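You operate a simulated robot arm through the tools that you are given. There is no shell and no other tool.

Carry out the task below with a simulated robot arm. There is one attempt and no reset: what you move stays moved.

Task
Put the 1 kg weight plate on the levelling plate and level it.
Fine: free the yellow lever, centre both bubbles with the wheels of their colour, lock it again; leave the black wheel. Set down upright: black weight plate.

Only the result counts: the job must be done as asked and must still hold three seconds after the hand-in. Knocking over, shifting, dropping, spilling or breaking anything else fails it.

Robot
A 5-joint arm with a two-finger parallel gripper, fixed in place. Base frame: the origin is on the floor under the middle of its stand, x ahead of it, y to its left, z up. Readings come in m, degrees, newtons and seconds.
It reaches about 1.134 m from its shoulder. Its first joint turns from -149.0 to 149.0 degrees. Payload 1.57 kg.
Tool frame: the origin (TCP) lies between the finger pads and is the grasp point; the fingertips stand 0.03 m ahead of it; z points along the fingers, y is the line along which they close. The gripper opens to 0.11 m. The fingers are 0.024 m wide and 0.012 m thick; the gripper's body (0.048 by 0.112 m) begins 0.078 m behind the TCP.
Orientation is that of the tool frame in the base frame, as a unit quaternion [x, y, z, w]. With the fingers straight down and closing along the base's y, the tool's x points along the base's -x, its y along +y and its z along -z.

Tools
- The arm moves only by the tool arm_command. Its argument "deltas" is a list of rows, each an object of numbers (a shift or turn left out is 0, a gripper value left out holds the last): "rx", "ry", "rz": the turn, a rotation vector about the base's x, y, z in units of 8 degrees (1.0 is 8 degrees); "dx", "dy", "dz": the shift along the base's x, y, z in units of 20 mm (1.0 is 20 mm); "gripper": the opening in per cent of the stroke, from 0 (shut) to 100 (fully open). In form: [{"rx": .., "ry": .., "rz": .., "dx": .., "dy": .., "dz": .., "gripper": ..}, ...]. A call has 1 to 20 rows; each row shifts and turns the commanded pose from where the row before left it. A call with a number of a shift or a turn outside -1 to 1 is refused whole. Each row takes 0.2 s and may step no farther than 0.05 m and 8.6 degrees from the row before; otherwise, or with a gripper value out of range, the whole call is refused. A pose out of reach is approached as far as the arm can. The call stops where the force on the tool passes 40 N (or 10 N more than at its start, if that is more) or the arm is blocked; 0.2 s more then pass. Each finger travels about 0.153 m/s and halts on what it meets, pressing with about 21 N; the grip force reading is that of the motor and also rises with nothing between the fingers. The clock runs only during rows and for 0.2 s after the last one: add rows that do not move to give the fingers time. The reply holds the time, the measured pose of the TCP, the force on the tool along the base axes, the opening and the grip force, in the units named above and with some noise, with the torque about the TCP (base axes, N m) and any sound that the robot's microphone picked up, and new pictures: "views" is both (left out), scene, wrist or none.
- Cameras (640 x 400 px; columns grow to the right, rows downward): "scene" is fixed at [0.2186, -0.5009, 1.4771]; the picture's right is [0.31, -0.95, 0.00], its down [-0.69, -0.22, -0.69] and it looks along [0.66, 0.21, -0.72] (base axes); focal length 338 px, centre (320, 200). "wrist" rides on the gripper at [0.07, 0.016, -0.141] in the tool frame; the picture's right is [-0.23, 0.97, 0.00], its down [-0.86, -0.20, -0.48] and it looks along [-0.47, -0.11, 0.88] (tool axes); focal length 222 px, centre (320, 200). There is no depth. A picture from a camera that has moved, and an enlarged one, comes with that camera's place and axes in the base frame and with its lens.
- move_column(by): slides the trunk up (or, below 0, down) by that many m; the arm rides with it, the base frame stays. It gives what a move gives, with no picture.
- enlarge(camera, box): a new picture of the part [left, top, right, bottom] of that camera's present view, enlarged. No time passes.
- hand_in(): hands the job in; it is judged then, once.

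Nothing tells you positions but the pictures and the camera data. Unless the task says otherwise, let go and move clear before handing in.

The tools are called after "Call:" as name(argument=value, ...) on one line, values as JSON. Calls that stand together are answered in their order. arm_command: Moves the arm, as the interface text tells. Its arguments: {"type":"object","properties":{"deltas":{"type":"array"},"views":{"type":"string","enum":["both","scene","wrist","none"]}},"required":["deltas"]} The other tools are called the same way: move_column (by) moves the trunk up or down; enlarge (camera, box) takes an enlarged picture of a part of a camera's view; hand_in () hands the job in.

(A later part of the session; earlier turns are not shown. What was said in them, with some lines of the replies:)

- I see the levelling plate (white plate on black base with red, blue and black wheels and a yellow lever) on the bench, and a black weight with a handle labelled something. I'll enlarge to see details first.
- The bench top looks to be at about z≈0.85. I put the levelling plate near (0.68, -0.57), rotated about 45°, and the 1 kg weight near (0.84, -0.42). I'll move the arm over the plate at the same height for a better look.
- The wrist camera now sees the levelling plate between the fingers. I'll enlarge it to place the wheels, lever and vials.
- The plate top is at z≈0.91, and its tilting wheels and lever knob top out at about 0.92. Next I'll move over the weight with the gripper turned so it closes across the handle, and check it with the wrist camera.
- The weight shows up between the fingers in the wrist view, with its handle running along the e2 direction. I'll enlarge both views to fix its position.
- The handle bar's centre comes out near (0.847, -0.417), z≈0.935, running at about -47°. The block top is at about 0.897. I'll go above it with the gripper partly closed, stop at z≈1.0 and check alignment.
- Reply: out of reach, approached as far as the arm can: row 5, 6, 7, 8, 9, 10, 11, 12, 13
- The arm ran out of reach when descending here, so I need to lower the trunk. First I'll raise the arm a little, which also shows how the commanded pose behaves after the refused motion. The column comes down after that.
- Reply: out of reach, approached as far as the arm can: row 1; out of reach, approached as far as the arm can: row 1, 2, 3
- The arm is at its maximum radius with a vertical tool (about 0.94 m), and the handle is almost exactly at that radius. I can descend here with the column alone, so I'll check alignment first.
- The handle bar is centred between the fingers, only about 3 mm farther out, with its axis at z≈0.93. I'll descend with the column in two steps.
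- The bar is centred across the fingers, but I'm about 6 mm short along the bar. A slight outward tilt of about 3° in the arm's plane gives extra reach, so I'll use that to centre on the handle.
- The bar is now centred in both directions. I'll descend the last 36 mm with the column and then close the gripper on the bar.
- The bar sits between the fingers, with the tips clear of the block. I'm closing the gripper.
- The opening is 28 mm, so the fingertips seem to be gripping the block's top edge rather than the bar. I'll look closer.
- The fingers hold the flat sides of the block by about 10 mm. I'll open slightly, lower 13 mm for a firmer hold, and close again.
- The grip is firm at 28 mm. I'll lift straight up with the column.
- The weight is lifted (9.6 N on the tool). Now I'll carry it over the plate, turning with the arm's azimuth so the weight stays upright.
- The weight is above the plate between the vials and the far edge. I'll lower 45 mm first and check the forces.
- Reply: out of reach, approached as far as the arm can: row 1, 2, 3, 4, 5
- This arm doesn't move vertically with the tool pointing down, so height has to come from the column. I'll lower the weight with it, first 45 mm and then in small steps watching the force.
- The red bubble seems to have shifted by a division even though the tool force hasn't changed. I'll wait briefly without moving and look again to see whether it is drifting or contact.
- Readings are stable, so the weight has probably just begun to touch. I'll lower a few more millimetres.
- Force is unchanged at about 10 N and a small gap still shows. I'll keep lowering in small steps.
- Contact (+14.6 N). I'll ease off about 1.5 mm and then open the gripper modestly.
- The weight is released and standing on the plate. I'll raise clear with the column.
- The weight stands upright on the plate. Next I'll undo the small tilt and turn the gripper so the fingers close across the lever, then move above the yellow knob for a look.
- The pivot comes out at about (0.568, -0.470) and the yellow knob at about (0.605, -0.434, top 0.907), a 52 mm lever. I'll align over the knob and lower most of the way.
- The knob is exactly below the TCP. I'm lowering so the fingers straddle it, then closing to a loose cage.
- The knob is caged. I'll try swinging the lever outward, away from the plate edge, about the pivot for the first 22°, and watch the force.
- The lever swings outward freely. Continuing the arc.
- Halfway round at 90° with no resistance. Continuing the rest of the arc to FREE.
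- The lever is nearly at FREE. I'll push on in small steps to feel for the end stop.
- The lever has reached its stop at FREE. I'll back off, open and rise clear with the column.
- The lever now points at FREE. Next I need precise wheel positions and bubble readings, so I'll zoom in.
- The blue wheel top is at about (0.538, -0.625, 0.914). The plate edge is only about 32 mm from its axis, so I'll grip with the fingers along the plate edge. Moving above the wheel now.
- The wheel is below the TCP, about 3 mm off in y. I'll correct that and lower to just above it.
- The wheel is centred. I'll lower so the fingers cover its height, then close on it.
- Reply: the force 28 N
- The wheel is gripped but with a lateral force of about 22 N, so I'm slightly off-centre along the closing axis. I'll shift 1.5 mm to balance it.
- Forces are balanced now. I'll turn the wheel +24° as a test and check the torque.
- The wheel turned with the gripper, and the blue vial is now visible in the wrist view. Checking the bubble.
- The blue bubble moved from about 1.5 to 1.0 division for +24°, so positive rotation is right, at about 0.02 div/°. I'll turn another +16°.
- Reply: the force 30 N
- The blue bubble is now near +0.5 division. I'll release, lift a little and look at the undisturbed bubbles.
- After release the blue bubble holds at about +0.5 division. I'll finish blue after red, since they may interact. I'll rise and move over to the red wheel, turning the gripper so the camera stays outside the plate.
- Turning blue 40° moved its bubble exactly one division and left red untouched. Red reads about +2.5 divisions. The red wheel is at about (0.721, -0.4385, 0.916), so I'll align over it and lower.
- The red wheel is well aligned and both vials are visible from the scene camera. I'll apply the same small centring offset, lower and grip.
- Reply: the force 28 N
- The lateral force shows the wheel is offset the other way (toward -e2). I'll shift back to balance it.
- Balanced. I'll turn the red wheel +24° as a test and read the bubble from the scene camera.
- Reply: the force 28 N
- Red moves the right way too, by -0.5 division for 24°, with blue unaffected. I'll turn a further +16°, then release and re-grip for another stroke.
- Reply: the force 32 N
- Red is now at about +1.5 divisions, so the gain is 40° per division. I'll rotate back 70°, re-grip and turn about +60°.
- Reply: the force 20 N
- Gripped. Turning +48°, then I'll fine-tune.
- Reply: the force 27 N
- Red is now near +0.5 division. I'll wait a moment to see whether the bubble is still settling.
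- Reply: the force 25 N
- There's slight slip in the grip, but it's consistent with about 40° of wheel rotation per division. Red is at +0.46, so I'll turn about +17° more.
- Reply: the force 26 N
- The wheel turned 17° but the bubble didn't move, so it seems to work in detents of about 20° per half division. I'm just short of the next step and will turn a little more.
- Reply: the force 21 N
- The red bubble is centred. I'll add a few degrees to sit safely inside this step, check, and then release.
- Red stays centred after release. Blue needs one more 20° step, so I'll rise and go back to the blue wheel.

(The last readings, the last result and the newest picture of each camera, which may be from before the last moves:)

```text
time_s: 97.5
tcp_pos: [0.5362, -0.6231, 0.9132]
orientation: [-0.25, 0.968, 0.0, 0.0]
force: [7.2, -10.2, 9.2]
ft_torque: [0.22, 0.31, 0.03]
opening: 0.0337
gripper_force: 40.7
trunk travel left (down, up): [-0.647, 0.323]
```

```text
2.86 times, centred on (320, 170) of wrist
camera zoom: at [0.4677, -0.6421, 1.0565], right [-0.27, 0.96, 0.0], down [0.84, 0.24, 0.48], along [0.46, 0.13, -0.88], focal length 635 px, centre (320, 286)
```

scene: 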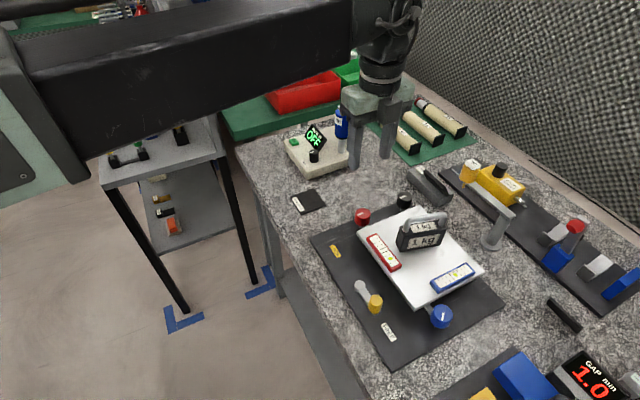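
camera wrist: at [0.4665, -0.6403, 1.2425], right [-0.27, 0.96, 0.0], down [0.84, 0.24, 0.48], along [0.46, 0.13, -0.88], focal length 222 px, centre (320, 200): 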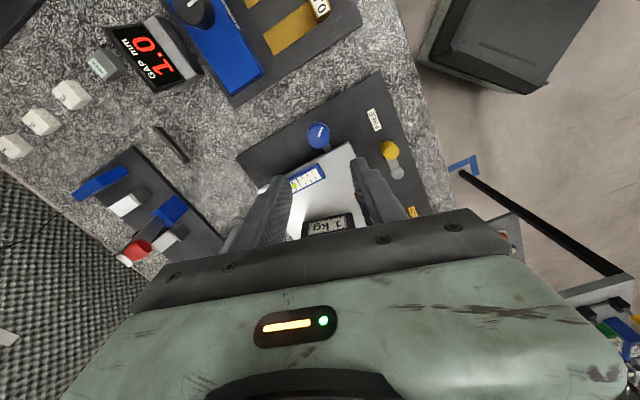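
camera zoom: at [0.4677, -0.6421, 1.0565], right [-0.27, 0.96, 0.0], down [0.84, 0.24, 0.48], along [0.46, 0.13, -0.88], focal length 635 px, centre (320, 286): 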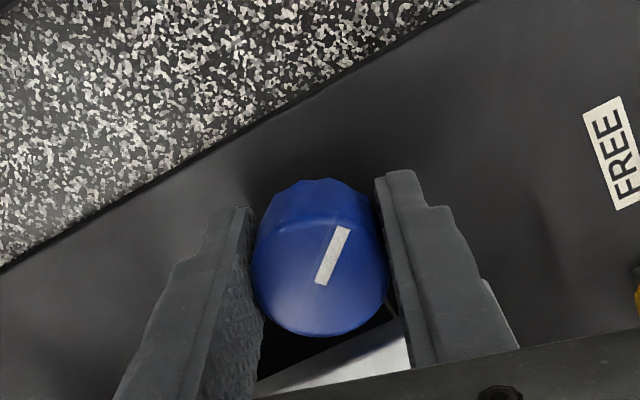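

Gripped with balanced force. Turning +26° to pass one detent and land mid-step.

Call:
arm_command(deltas=[{"rz": 0.65}, {"rz": 0.65}, {"rz": 0.65}, {"rz": 0.65}, {"rz": 0.65}, {}], views="wrist")

Call:
enlarge(camera="wrist", box=[240, 100, 400, 240])

Call:
enlarge(camera="wrist", box=[140, 190, 270, 270])

```text
time_s: 98.9
tcp_pos: [0.5377, -0.6218, 0.9136]
orientation: [-0.462, 0.887, 0.0, 0.001]
force: [13.8, -19.8, 22.4]
ft_torque: [0.67, -0.03, 0.0]
opening: 0.034
gripper_force: 40.8
trunk travel left (down, up): [-0.647, 0.323]
camera wrist: at [0.4832, -0.6703, 1.0564], right [-0.67, 0.74, 0.0], down [0.65, 0.59, 0.48], along [0.36, 0.32, -0.88], focal length 222 px, centre (320, 200)
```

wrist: 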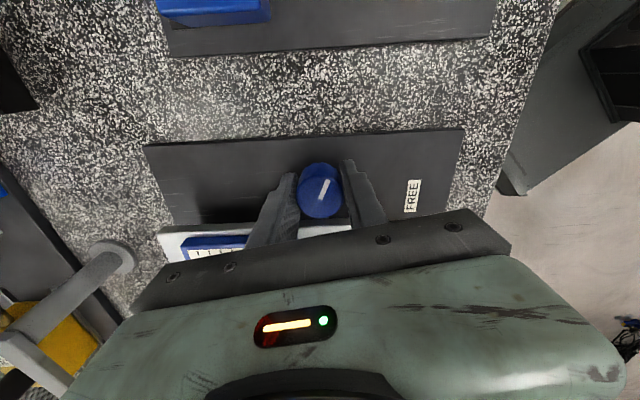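

```text
2.86 times, centred on (320, 170) of wrist
camera zoom: at [0.4832, -0.6703, 1.0564], right [-0.67, 0.74, 0.0], down [0.65, 0.59, 0.48], along [0.36, 0.32, -0.88], focal length 635 px, centre (320, 286)
```

zoom: 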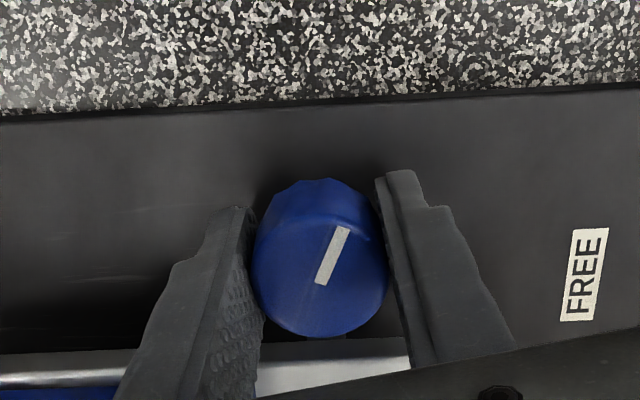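

```text
4.92 times, centred on (205, 230) of wrist
camera zoom: at [0.4832, -0.6703, 1.0564], right [-0.67, 0.74, 0.0], down [0.65, 0.59, 0.48], along [0.36, 0.32, -0.88], focal length 1094 px, centre (886, 52)
```

zoom: 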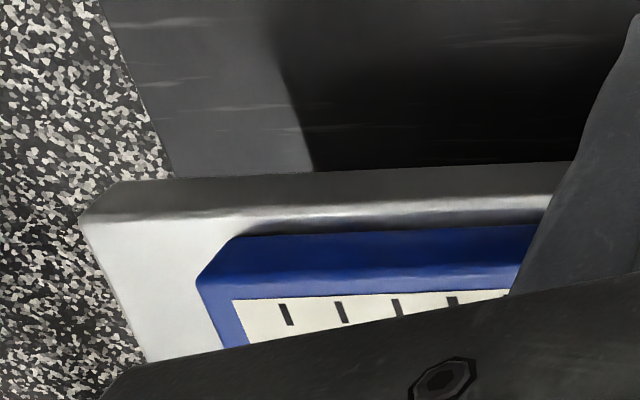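

Call:
arm_command(deltas=[{"gripper": 42}, {}, {}], views="none")

Call:
move_column(by=0.185)

Call:
arm_command(deltas=[{}], views="both")

Call:
enlarge(camera="wrist", box=[210, 130, 330, 220])

```text
time_s: 99.7
tcp_pos: [0.5382, -0.6211, 0.9148]
orientation: [-0.462, 0.887, 0.0, 0.0]
force: [0.2, 1.0, 0.9]
ft_torque: [-0.03, 0.03, -0.01]
opening: 0.0462
gripper_force: 0.1
trunk travel left (down, up): [-0.647, 0.323]
```

```text
time_s: 101.8
tcp_pos: [0.5375, -0.6214, 1.0994]
orientation: [-0.463, 0.886, 0.0, 0.0]
force: [-0.3, 0.7, -1.1]
ft_torque: [-0.02, 0.0, 0.02]
opening: 0.0461
gripper_force: 0.1
trunk travel left (down, up): [-0.832, 0.138]
```

```text
time_s: 102.2
tcp_pos: [0.5365, -0.621, 1.0983]
orientation: [-0.461, 0.888, 0.0, 0.0]
force: [0.2, -0.9, 0.5]
ft_torque: [-0.02, 0.0, 0.05]
opening: 0.0462
gripper_force: 0.0
trunk travel left (down, up): [-0.832, 0.138]
camera wrist: at [0.483, -0.6697, 1.2415], right [-0.67, 0.75, 0.0], down [0.65, 0.59, 0.48], along [0.36, 0.32, -0.88], focal length 222 px, centre (320, 200)
```

scene: 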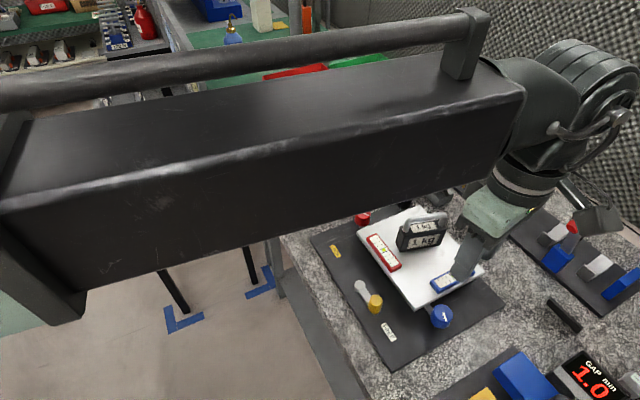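
wrist: 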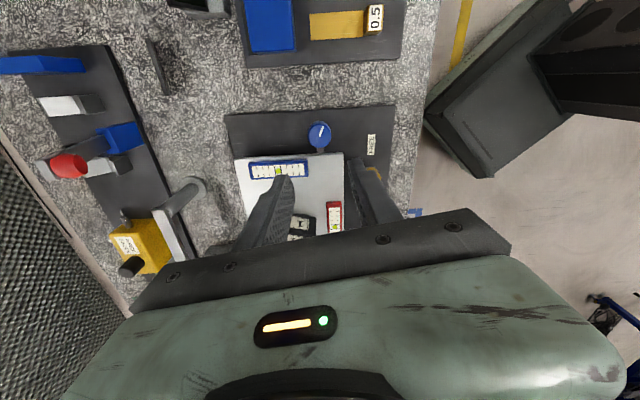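

```text
4.44 times, centred on (270, 175) of wrist
camera zoom: at [0.483, -0.6697, 1.2415], right [-0.67, 0.75, 0.0], down [0.65, 0.59, 0.48], along [0.36, 0.32, -0.88], focal length 987 px, centre (542, 311)
```

zoom: 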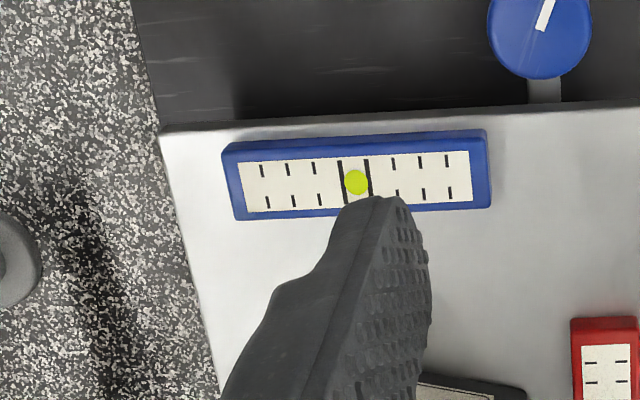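

Blue looks centred between its lines. Next I'll move over the yellow knob at FREE and verify both bubbles from the scene camera.

Call:
arm_command(deltas=[{"dx": -0.05, "dy": 0.95, "rz": -0.25}, {"dx": -0.05, "dy": 0.95, "rz": -0.25}, {"dx": -0.05, "dy": 0.95, "rz": -0.25}, {"dx": -0.05, "dy": 0.95, "rz": -0.25}, {"dx": -0.05, "dy": 0.95, "rz": -0.25}, {"dx": -0.05, "dy": 0.95}, {}], views="both")

Call:
enlarge(camera="scene", box=[425, 255, 485, 295])

Call:
enlarge(camera="scene", box=[370, 235, 400, 265])

Call:
enlarge(camera="wrist", box=[240, 80, 400, 220])

```text
time_s: 103.8
tcp_pos: [0.5303, -0.5076, 1.0991]
orientation: [-0.381, 0.925, 0.0, 0.001]
force: [0.3, -0.2, -0.7]
ft_torque: [-0.01, -0.01, 0.03]
opening: 0.0462
gripper_force: 0.1
trunk travel left (down, up): [-0.832, 0.138]
camera wrist: at [0.4698, -0.5457, 1.2416], right [-0.53, 0.85, 0.0], down [0.75, 0.46, 0.48], along [0.41, 0.25, -0.88], focal length 222 px, centre (320, 200)
```

scene: 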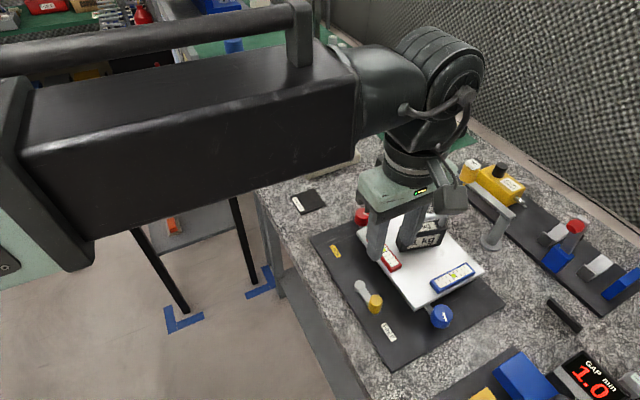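
wrist: 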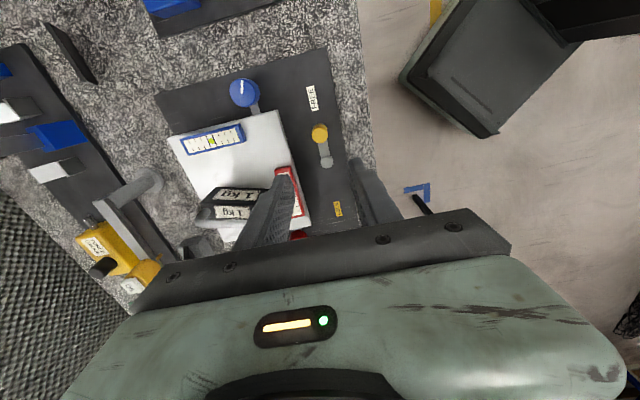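

```text
10.00 times, centred on (455, 275) of scene
camera zoom: at [0.2186, -0.5009, 1.4771], right [0.31, -0.95, 0.0], down [-0.69, -0.22, -0.69], along [0.66, 0.21, -0.72], focal length 3375 px, centre (-1030, -550)
```

zoom: 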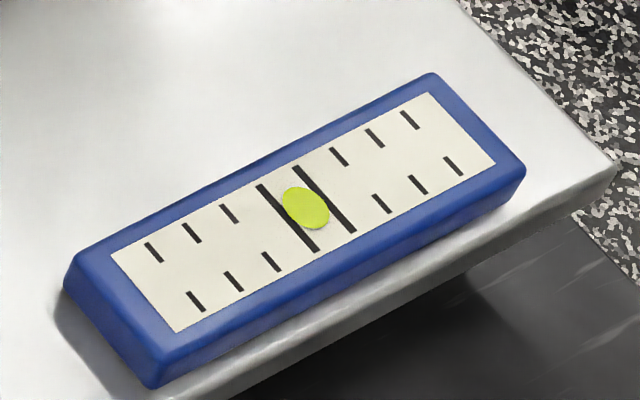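

```text
13.33 times, centred on (385, 250) of scene
camera zoom: at [0.2186, -0.5009, 1.4771], right [0.31, -0.95, 0.0], down [-0.69, -0.22, -0.69], along [0.66, 0.21, -0.72], focal length 4500 px, centre (-547, -467)
```

zoom: 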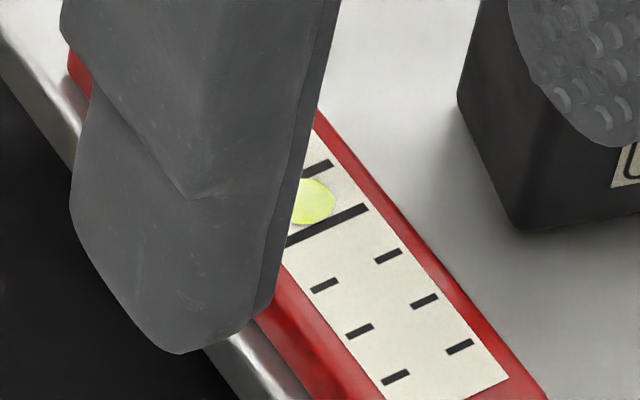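

```text
2.86 times, centred on (320, 150) of wrist
camera zoom: at [0.4698, -0.5457, 1.2416], right [-0.53, 0.85, 0.0], down [0.75, 0.46, 0.48], along [0.41, 0.25, -0.88], focal length 635 px, centre (320, 343)
```

zoom: 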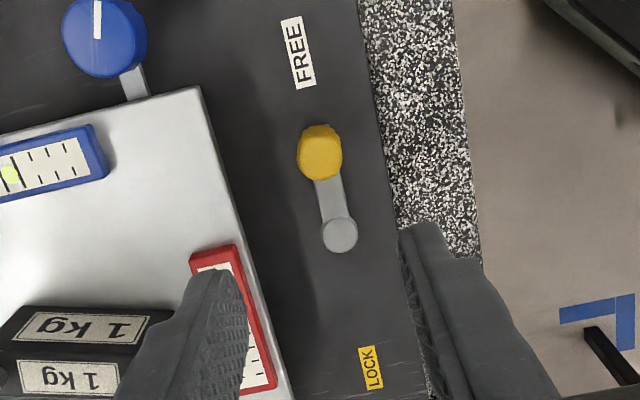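

Both bubbles read centred. The yellow knob is directly under the TCP, so I'll lower and cage it.

Call:
move_column(by=-0.13)

Call:
enlarge(camera="wrist", box=[240, 100, 400, 240])

```text
time_s: 105.3
tcp_pos: [0.5305, -0.5084, 0.9679]
orientation: [-0.382, 0.924, 0.0, 0.0]
force: [-0.1, -0.2, 0.1]
ft_torque: [0.0, 0.01, -0.03]
opening: 0.0461
gripper_force: 0.1
trunk travel left (down, up): [-0.702, 0.268]
```

```text
2.86 times, centred on (320, 170) of wrist
camera zoom: at [0.4696, -0.5459, 1.1116], right [-0.53, 0.85, 0.0], down [0.75, 0.46, 0.48], along [0.41, 0.25, -0.88], focal length 635 px, centre (320, 286)
```

zoom: 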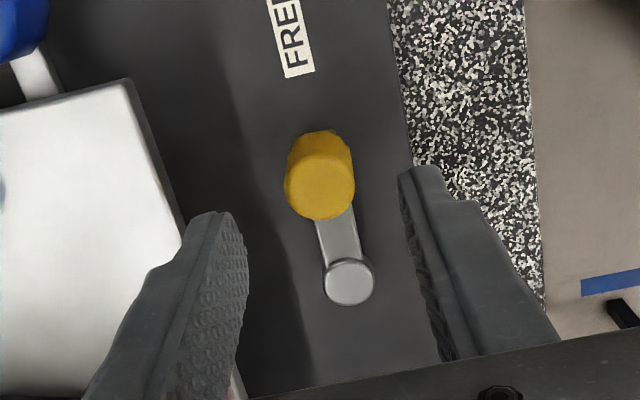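

Call:
arm_command(deltas=[{"gripper": 37}, {}], views="none")

Call:
move_column(by=-0.062)

Call:
arm_command(deltas=[{"gripper": 27}, {}], views="wrist")

Call:
enlarge(camera="wrist", box=[240, 100, 400, 240])

```text
time_s: 105.9
tcp_pos: [0.5304, -0.5081, 0.9701]
orientation: [-0.382, 0.924, 0.001, 0.0]
force: [-0.4, -0.2, 0.4]
ft_torque: [0.0, -0.03, 0.02]
opening: 0.0407
gripper_force: 0.0
trunk travel left (down, up): [-0.702, 0.268]
```

```text
time_s: 107.0
tcp_pos: [0.5297, -0.5086, 0.9068]
orientation: [-0.381, 0.924, 0.0, 0.0]
force: [-0.4, 0.2, -1.1]
ft_torque: [0.02, 0.03, 0.04]
opening: 0.0409
gripper_force: 0.1
trunk travel left (down, up): [-0.64, 0.33]
```

```text
time_s: 107.6
tcp_pos: [0.5302, -0.5077, 0.9065]
orientation: [-0.381, 0.924, 0.0, 0.0]
force: [0.5, 0.5, 0.3]
ft_torque: [0.0, 0.02, -0.01]
opening: 0.0299
gripper_force: 0.1
trunk travel left (down, up): [-0.64, 0.33]
camera wrist: at [0.4697, -0.546, 1.0496], right [-0.53, 0.85, 0.0], down [0.75, 0.46, 0.48], along [0.41, 0.25, -0.88], focal length 222 px, centre (320, 200)
```

wrist: 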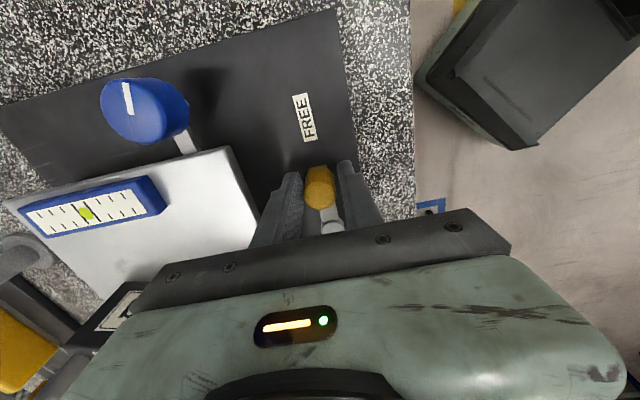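

```text
2.86 times, centred on (320, 170) of wrist
camera zoom: at [0.4697, -0.546, 1.0496], right [-0.53, 0.85, 0.0], down [0.75, 0.46, 0.48], along [0.41, 0.25, -0.88], focal length 635 px, centre (320, 286)
```

zoom: 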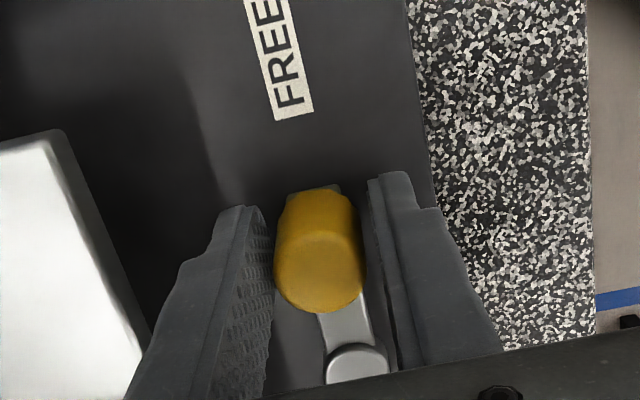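

Caged. I'll swing the lever back outward toward LOCK, first half.

Call:
arm_command(deltas=[{"dx": -0.2218, "dy": 0.2577, "rz": -0.9375}, {"dx": -0.1867, "dy": 0.2844, "rz": -0.9375}, {"dx": -0.1477, "dy": 0.3063, "rz": -0.9375}, {"dx": -0.1063, "dy": 0.3229, "rz": -0.9375}, {"dx": -0.0634, "dy": 0.3341, "rz": -0.9375}, {"dx": -0.0195, "dy": 0.3396, "rz": -0.9375}, {"dx": 0.0252, "dy": 0.3393, "rz": -0.9375}, {"dx": 0.0694, "dy": 0.3328, "rz": -0.9375}, {"dx": 0.1121, "dy": 0.3211, "rz": -0.9375}, {"dx": 0.1531, "dy": 0.3037, "rz": -0.9375}, {"dx": 0.1914, "dy": 0.2813, "rz": -0.9375}, {"dx": 0.2265, "dy": 0.2538, "rz": -0.9375}, {}], views="wrist")

Call:
enlarge(camera="wrist", box=[240, 100, 400, 240])

```text
time_s: 110.4
tcp_pos: [0.5317, -0.4345, 0.9067]
orientation: [0.383, 0.924, 0.001, 0.0]
force: [-1.4, -0.8, -1.4]
ft_torque: [-0.01, 0.03, 0.03]
opening: 0.0304
gripper_force: 0.2
trunk travel left (down, up): [-0.64, 0.33]
camera wrist: at [0.4935, -0.3737, 1.0496], right [0.85, 0.53, 0.0], down [0.46, -0.75, 0.48], along [0.25, -0.41, -0.88], focal length 222 px, centre (320, 200)
```

wrist: 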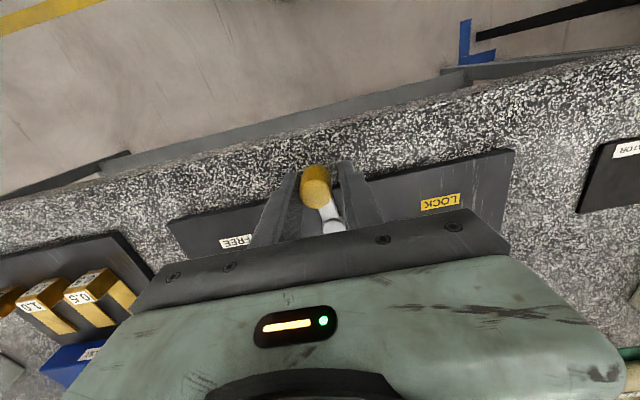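

```text
2.86 times, centred on (320, 170) of wrist
camera zoom: at [0.4935, -0.3737, 1.0496], right [0.85, 0.53, 0.0], down [0.46, -0.75, 0.48], along [0.25, -0.41, -0.88], focal length 635 px, centre (320, 286)
```

zoom: 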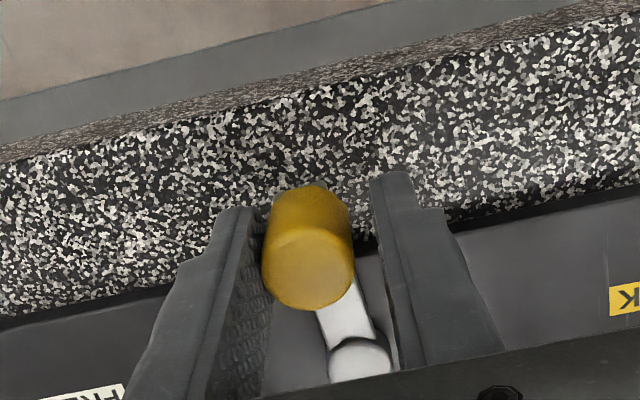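

Halfway. Continuing to the LOCK position.

Call:
arm_command(deltas=[{"dx": 0.2577, "dy": 0.2218, "rz": -0.9375}, {"dx": 0.2844, "dy": 0.1867, "rz": -0.9375}, {"dx": 0.3063, "dy": 0.1477, "rz": -0.9375}, {"dx": 0.3229, "dy": 0.1063, "rz": -0.9375}, {"dx": 0.3341, "dy": 0.0634, "rz": -0.9375}, {"dx": 0.3396, "dy": 0.0195, "rz": -0.9375}, {"dx": 0.3393, "dy": -0.0252, "rz": -0.9375}, {"dx": 0.3328, "dy": -0.0694, "rz": -0.9375}, {"dx": 0.3211, "dy": -0.1121, "rz": -0.9375}, {"dx": 0.3037, "dy": -0.1531, "rz": -0.9375}, {"dx": 0.2813, "dy": -0.1914, "rz": -0.9375}, {"dx": 0.2538, "dy": -0.2265, "rz": -0.9375}, {}], views="both")

Call:
enlarge(camera="wrist", box=[240, 100, 400, 240])

Call:
enlarge(camera="scene", box=[310, 200, 490, 320])

```text
time_s: 113.2
tcp_pos: [0.6064, -0.4361, 0.9069]
orientation: [0.924, 0.381, 0.0, 0.0]
force: [-0.6, -0.5, 0.2]
ft_torque: [0.01, -0.02, 0.0]
opening: 0.0301
gripper_force: 0.3
trunk travel left (down, up): [-0.64, 0.33]
camera wrist: at [0.6658, -0.3975, 1.0496], right [0.53, -0.85, 0.0], down [-0.75, -0.46, 0.48], along [-0.41, -0.25, -0.88], focal length 222 px, centre (320, 200)
```

scene: 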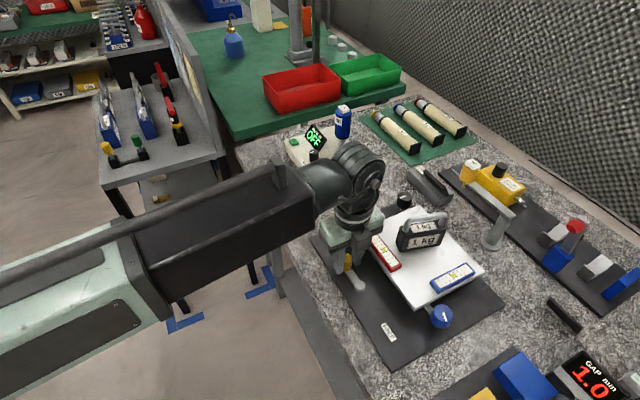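
wrist: 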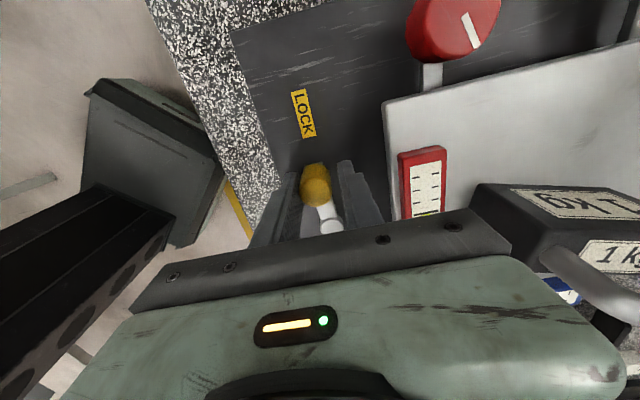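

```text
2.86 times, centred on (320, 170) of wrist
camera zoom: at [0.6658, -0.3975, 1.0496], right [0.53, -0.85, 0.0], down [-0.75, -0.46, 0.48], along [-0.41, -0.25, -0.88], focal length 635 px, centre (320, 286)
```

zoom: 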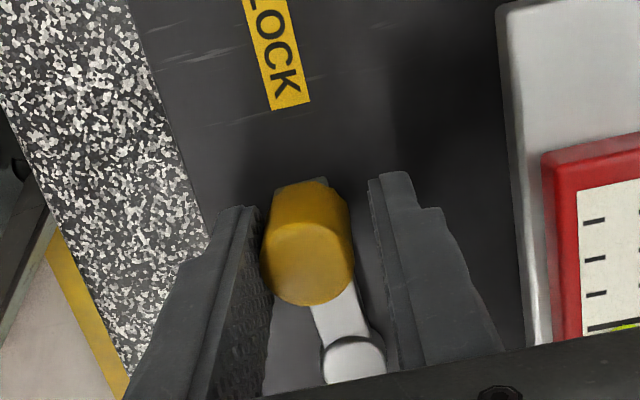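

```text
3.33 times, centred on (400, 260) of scene
camera zoom: at [0.2186, -0.5009, 1.4771], right [0.31, -0.95, 0.0], down [-0.69, -0.22, -0.69], along [0.66, 0.21, -0.72], focal length 1125 px, centre (53, 0)
```

zoom: 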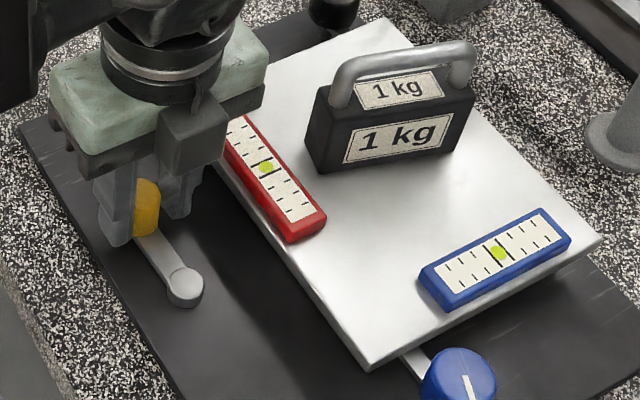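

The lever trails the finger by a few degrees. I'll push on in small steps to the LOCK stop.

Call:
arm_command(deltas=[{"dx": 0.1226, "dy": -0.1338, "rz": -0.5}, {"dx": 0.113, "dy": -0.142, "rz": -0.5}, {}], views="none")

Call:
enlarge(camera="wrist", box=[240, 100, 400, 240])

Call:
enlarge(camera="scene", box=[310, 200, 490, 320])

```text
time_s: 114.0
tcp_pos: [0.6099, -0.4404, 0.9076]
orientation: [0.949, 0.316, 0.0, 0.0]
force: [-7.6, 4.9, 0.2]
ft_torque: [0.02, 0.1, 0.03]
opening: 0.0379
gripper_force: 4.4
trunk travel left (down, up): [-0.64, 0.33]
```

```text
2.86 times, centred on (320, 170) of wrist
camera zoom: at [0.6742, -0.4115, 1.05], right [0.4, -0.92, 0.0], down [-0.8, -0.35, 0.48], along [-0.44, -0.19, -0.88], focal length 635 px, centre (320, 286)
```

zoom: 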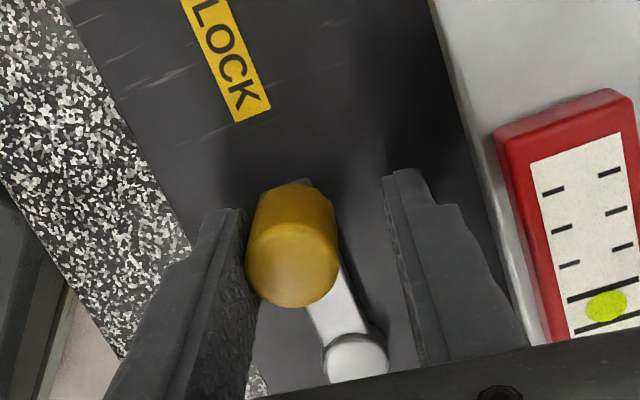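

```text
3.33 times, centred on (400, 260) of scene
camera zoom: at [0.2186, -0.5009, 1.4771], right [0.31, -0.95, 0.0], down [-0.69, -0.22, -0.69], along [0.66, 0.21, -0.72], focal length 1125 px, centre (53, 0)
```

zoom: 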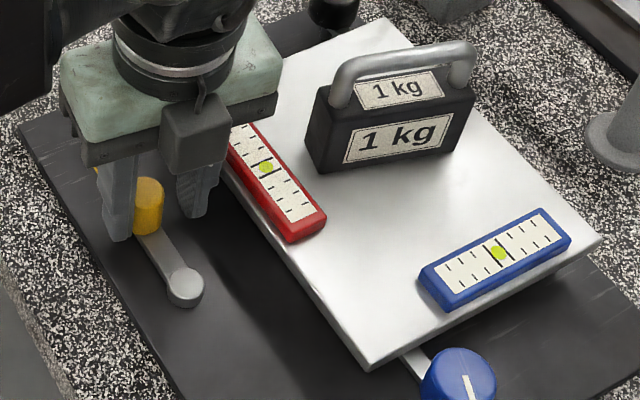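

The lever is firmly against its LOCK stop. I'll back off, open and rise clear.

Call:
arm_command(deltas=[{"dx": -0.113, "dy": 0.142, "rz": 0.5}, {"gripper": 40}, {}, {}], views="none")

Call:
move_column(by=0.19)

Call:
arm_command(deltas=[{"dx": -0.3, "dy": 0.9}, {"dx": -0.3, "dy": 0.9}, {"dx": -0.3, "dy": 0.9}, {"dx": -0.3, "dy": 0.9}, {"dx": -0.3, "dy": 0.9}, {"dx": -0.3, "dy": 0.9}, {"dx": -0.3, "dy": 0.9}, {"dx": -0.3, "dy": 0.9}, {"dx": -0.3, "dy": 0.9}, {"dx": -0.3, "dy": 0.9}, {}], views="both")

Call:
enlarge(camera="scene", box=[300, 190, 500, 340])

Call:
enlarge(camera="scene", box=[370, 235, 400, 265])

Call:
enlarge(camera="scene", box=[425, 255, 485, 295])

```text
time_s: 115.0
tcp_pos: [0.6082, -0.4378, 0.9068]
orientation: [0.937, 0.35, -0.001, 0.0]
force: [0.5, -0.1, -0.4]
ft_torque: [0.02, 0.01, 0.0]
opening: 0.0442
gripper_force: 0.0
trunk travel left (down, up): [-0.64, 0.33]
```

```text
time_s: 117.0
tcp_pos: [0.6074, -0.4385, 1.0966]
orientation: [0.937, 0.35, 0.001, -0.001]
force: [0.5, -0.4, 0.5]
ft_torque: [-0.06, -0.03, 0.01]
opening: 0.0442
gripper_force: 0.1
trunk travel left (down, up): [-0.83, 0.14]
```

```text
time_s: 119.4
tcp_pos: [0.5472, -0.2583, 1.0965]
orientation: [0.937, 0.349, 0.0, 0.0]
force: [-0.5, -0.2, 1.2]
ft_torque: [-0.02, -0.01, -0.01]
opening: 0.044
gripper_force: 0.0
trunk travel left (down, up): [-0.83, 0.14]
camera wrist: at [0.611, -0.2249, 1.2395], right [0.47, -0.88, 0.0], down [-0.78, -0.41, 0.48], along [-0.42, -0.22, -0.88], focal length 222 px, centre (320, 200)
```

scene: 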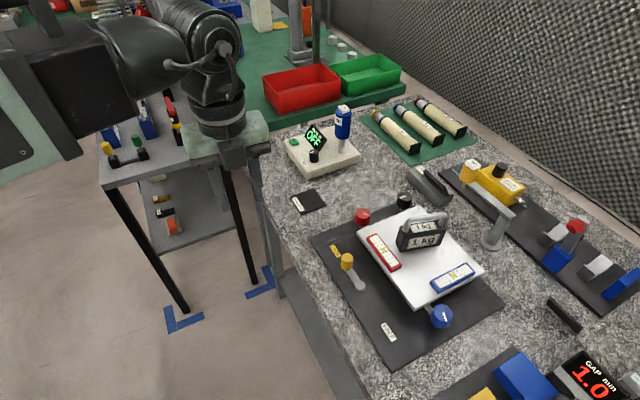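
wrist: 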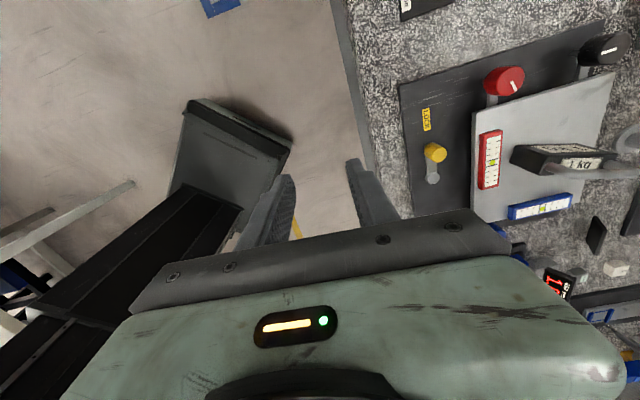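

```text
2.67 times, centred on (400, 265) of scene
camera zoom: at [0.2186, -0.5009, 1.4771], right [0.31, -0.95, 0.0], down [-0.69, -0.22, -0.69], along [0.66, 0.21, -0.72], focal length 900 px, centre (107, 27)
```

zoom: 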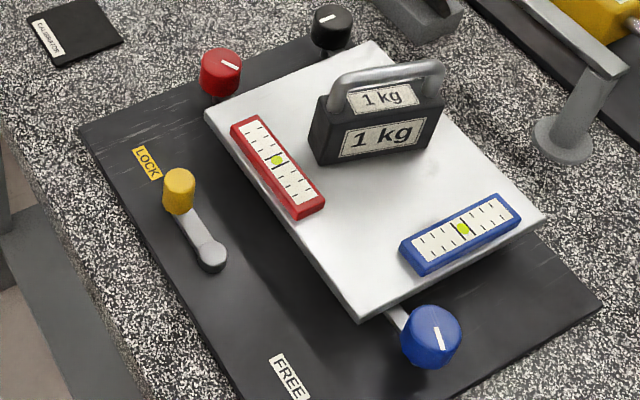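

```text
13.33 times, centred on (385, 250) of scene
camera zoom: at [0.2186, -0.5009, 1.4771], right [0.31, -0.95, 0.0], down [-0.69, -0.22, -0.69], along [0.66, 0.21, -0.72], focal length 4500 px, centre (-547, -467)
```

zoom: 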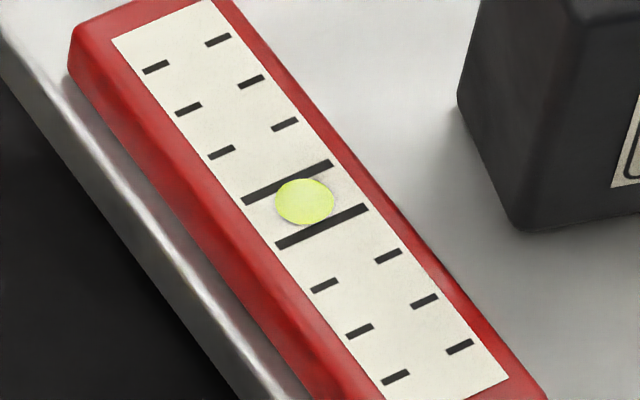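

```text
10.00 times, centred on (455, 275) of scene
camera zoom: at [0.2186, -0.5009, 1.4771], right [0.31, -0.95, 0.0], down [-0.69, -0.22, -0.69], along [0.66, 0.21, -0.72], focal length 3375 px, centre (-1030, -550)
```

zoom: 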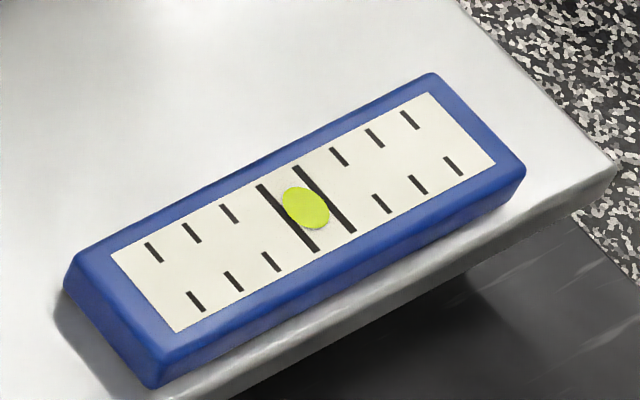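

Both bubbles are centred, the lever is at LOCK and the weight stands upright. As a last check I'll compare the lever with its initial picture.

Call:
enlarge(camera="scene", box=[300, 180, 500, 305])

Call:
enlarge(camera="scene", box=[310, 220, 390, 300])

```text
3.20 times, centred on (400, 242) of scene
camera zoom: at [0.2186, -0.5009, 1.4771], right [0.31, -0.95, 0.0], down [-0.69, -0.22, -0.69], along [0.66, 0.21, -0.72], focal length 1080 px, centre (64, 64)
```

zoom: 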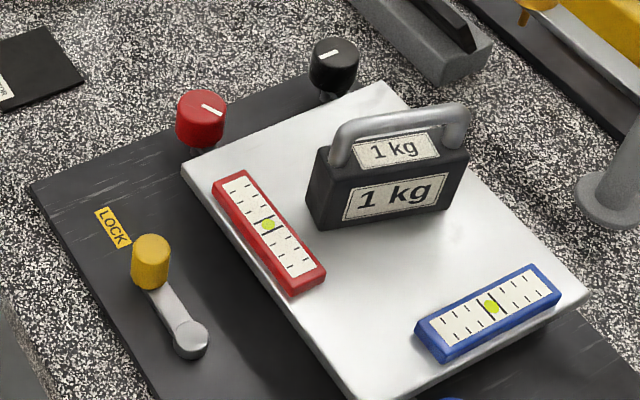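

```text
5.00 times, centred on (350, 260) of scene
camera zoom: at [0.2186, -0.5009, 1.4771], right [0.31, -0.95, 0.0], down [-0.69, -0.22, -0.69], along [0.66, 0.21, -0.72], focal length 1688 px, centre (170, -100)
```

zoom: 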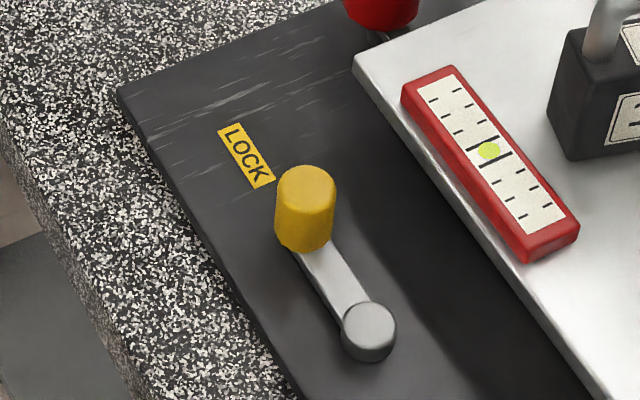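

The lever is exactly where it was at the start, in LOCK. Both bubbles are centred, the black wheel is untouched, the weight stands upright on the plate, and the gripper is clear. Handing in.

Call:
hand_in()

```text
The job is handed in.
```

I handed the job in with the 1 kg weight standing upright on the levelling plate and both bubbles centred. I don't have the judge's result.

- **Weight:** it stands on the plate behind the two vials and did not move after I let go.
- **Levelling:** I freed the yellow lever, then turned the red wheel about 107° and the blue wheel about 66°, both counter-clockwise seen from above. Both bubbles stayed centred after I released the wheels and locked the lever.
- **Lever:** I pushed it back against its LOCK stop, and it matches its starting picture.
- **Other items:** the black wheel was not touched, and nothing else was knocked or shifted in the pictures.

The gripper was open and clear of the plate before I handed in.
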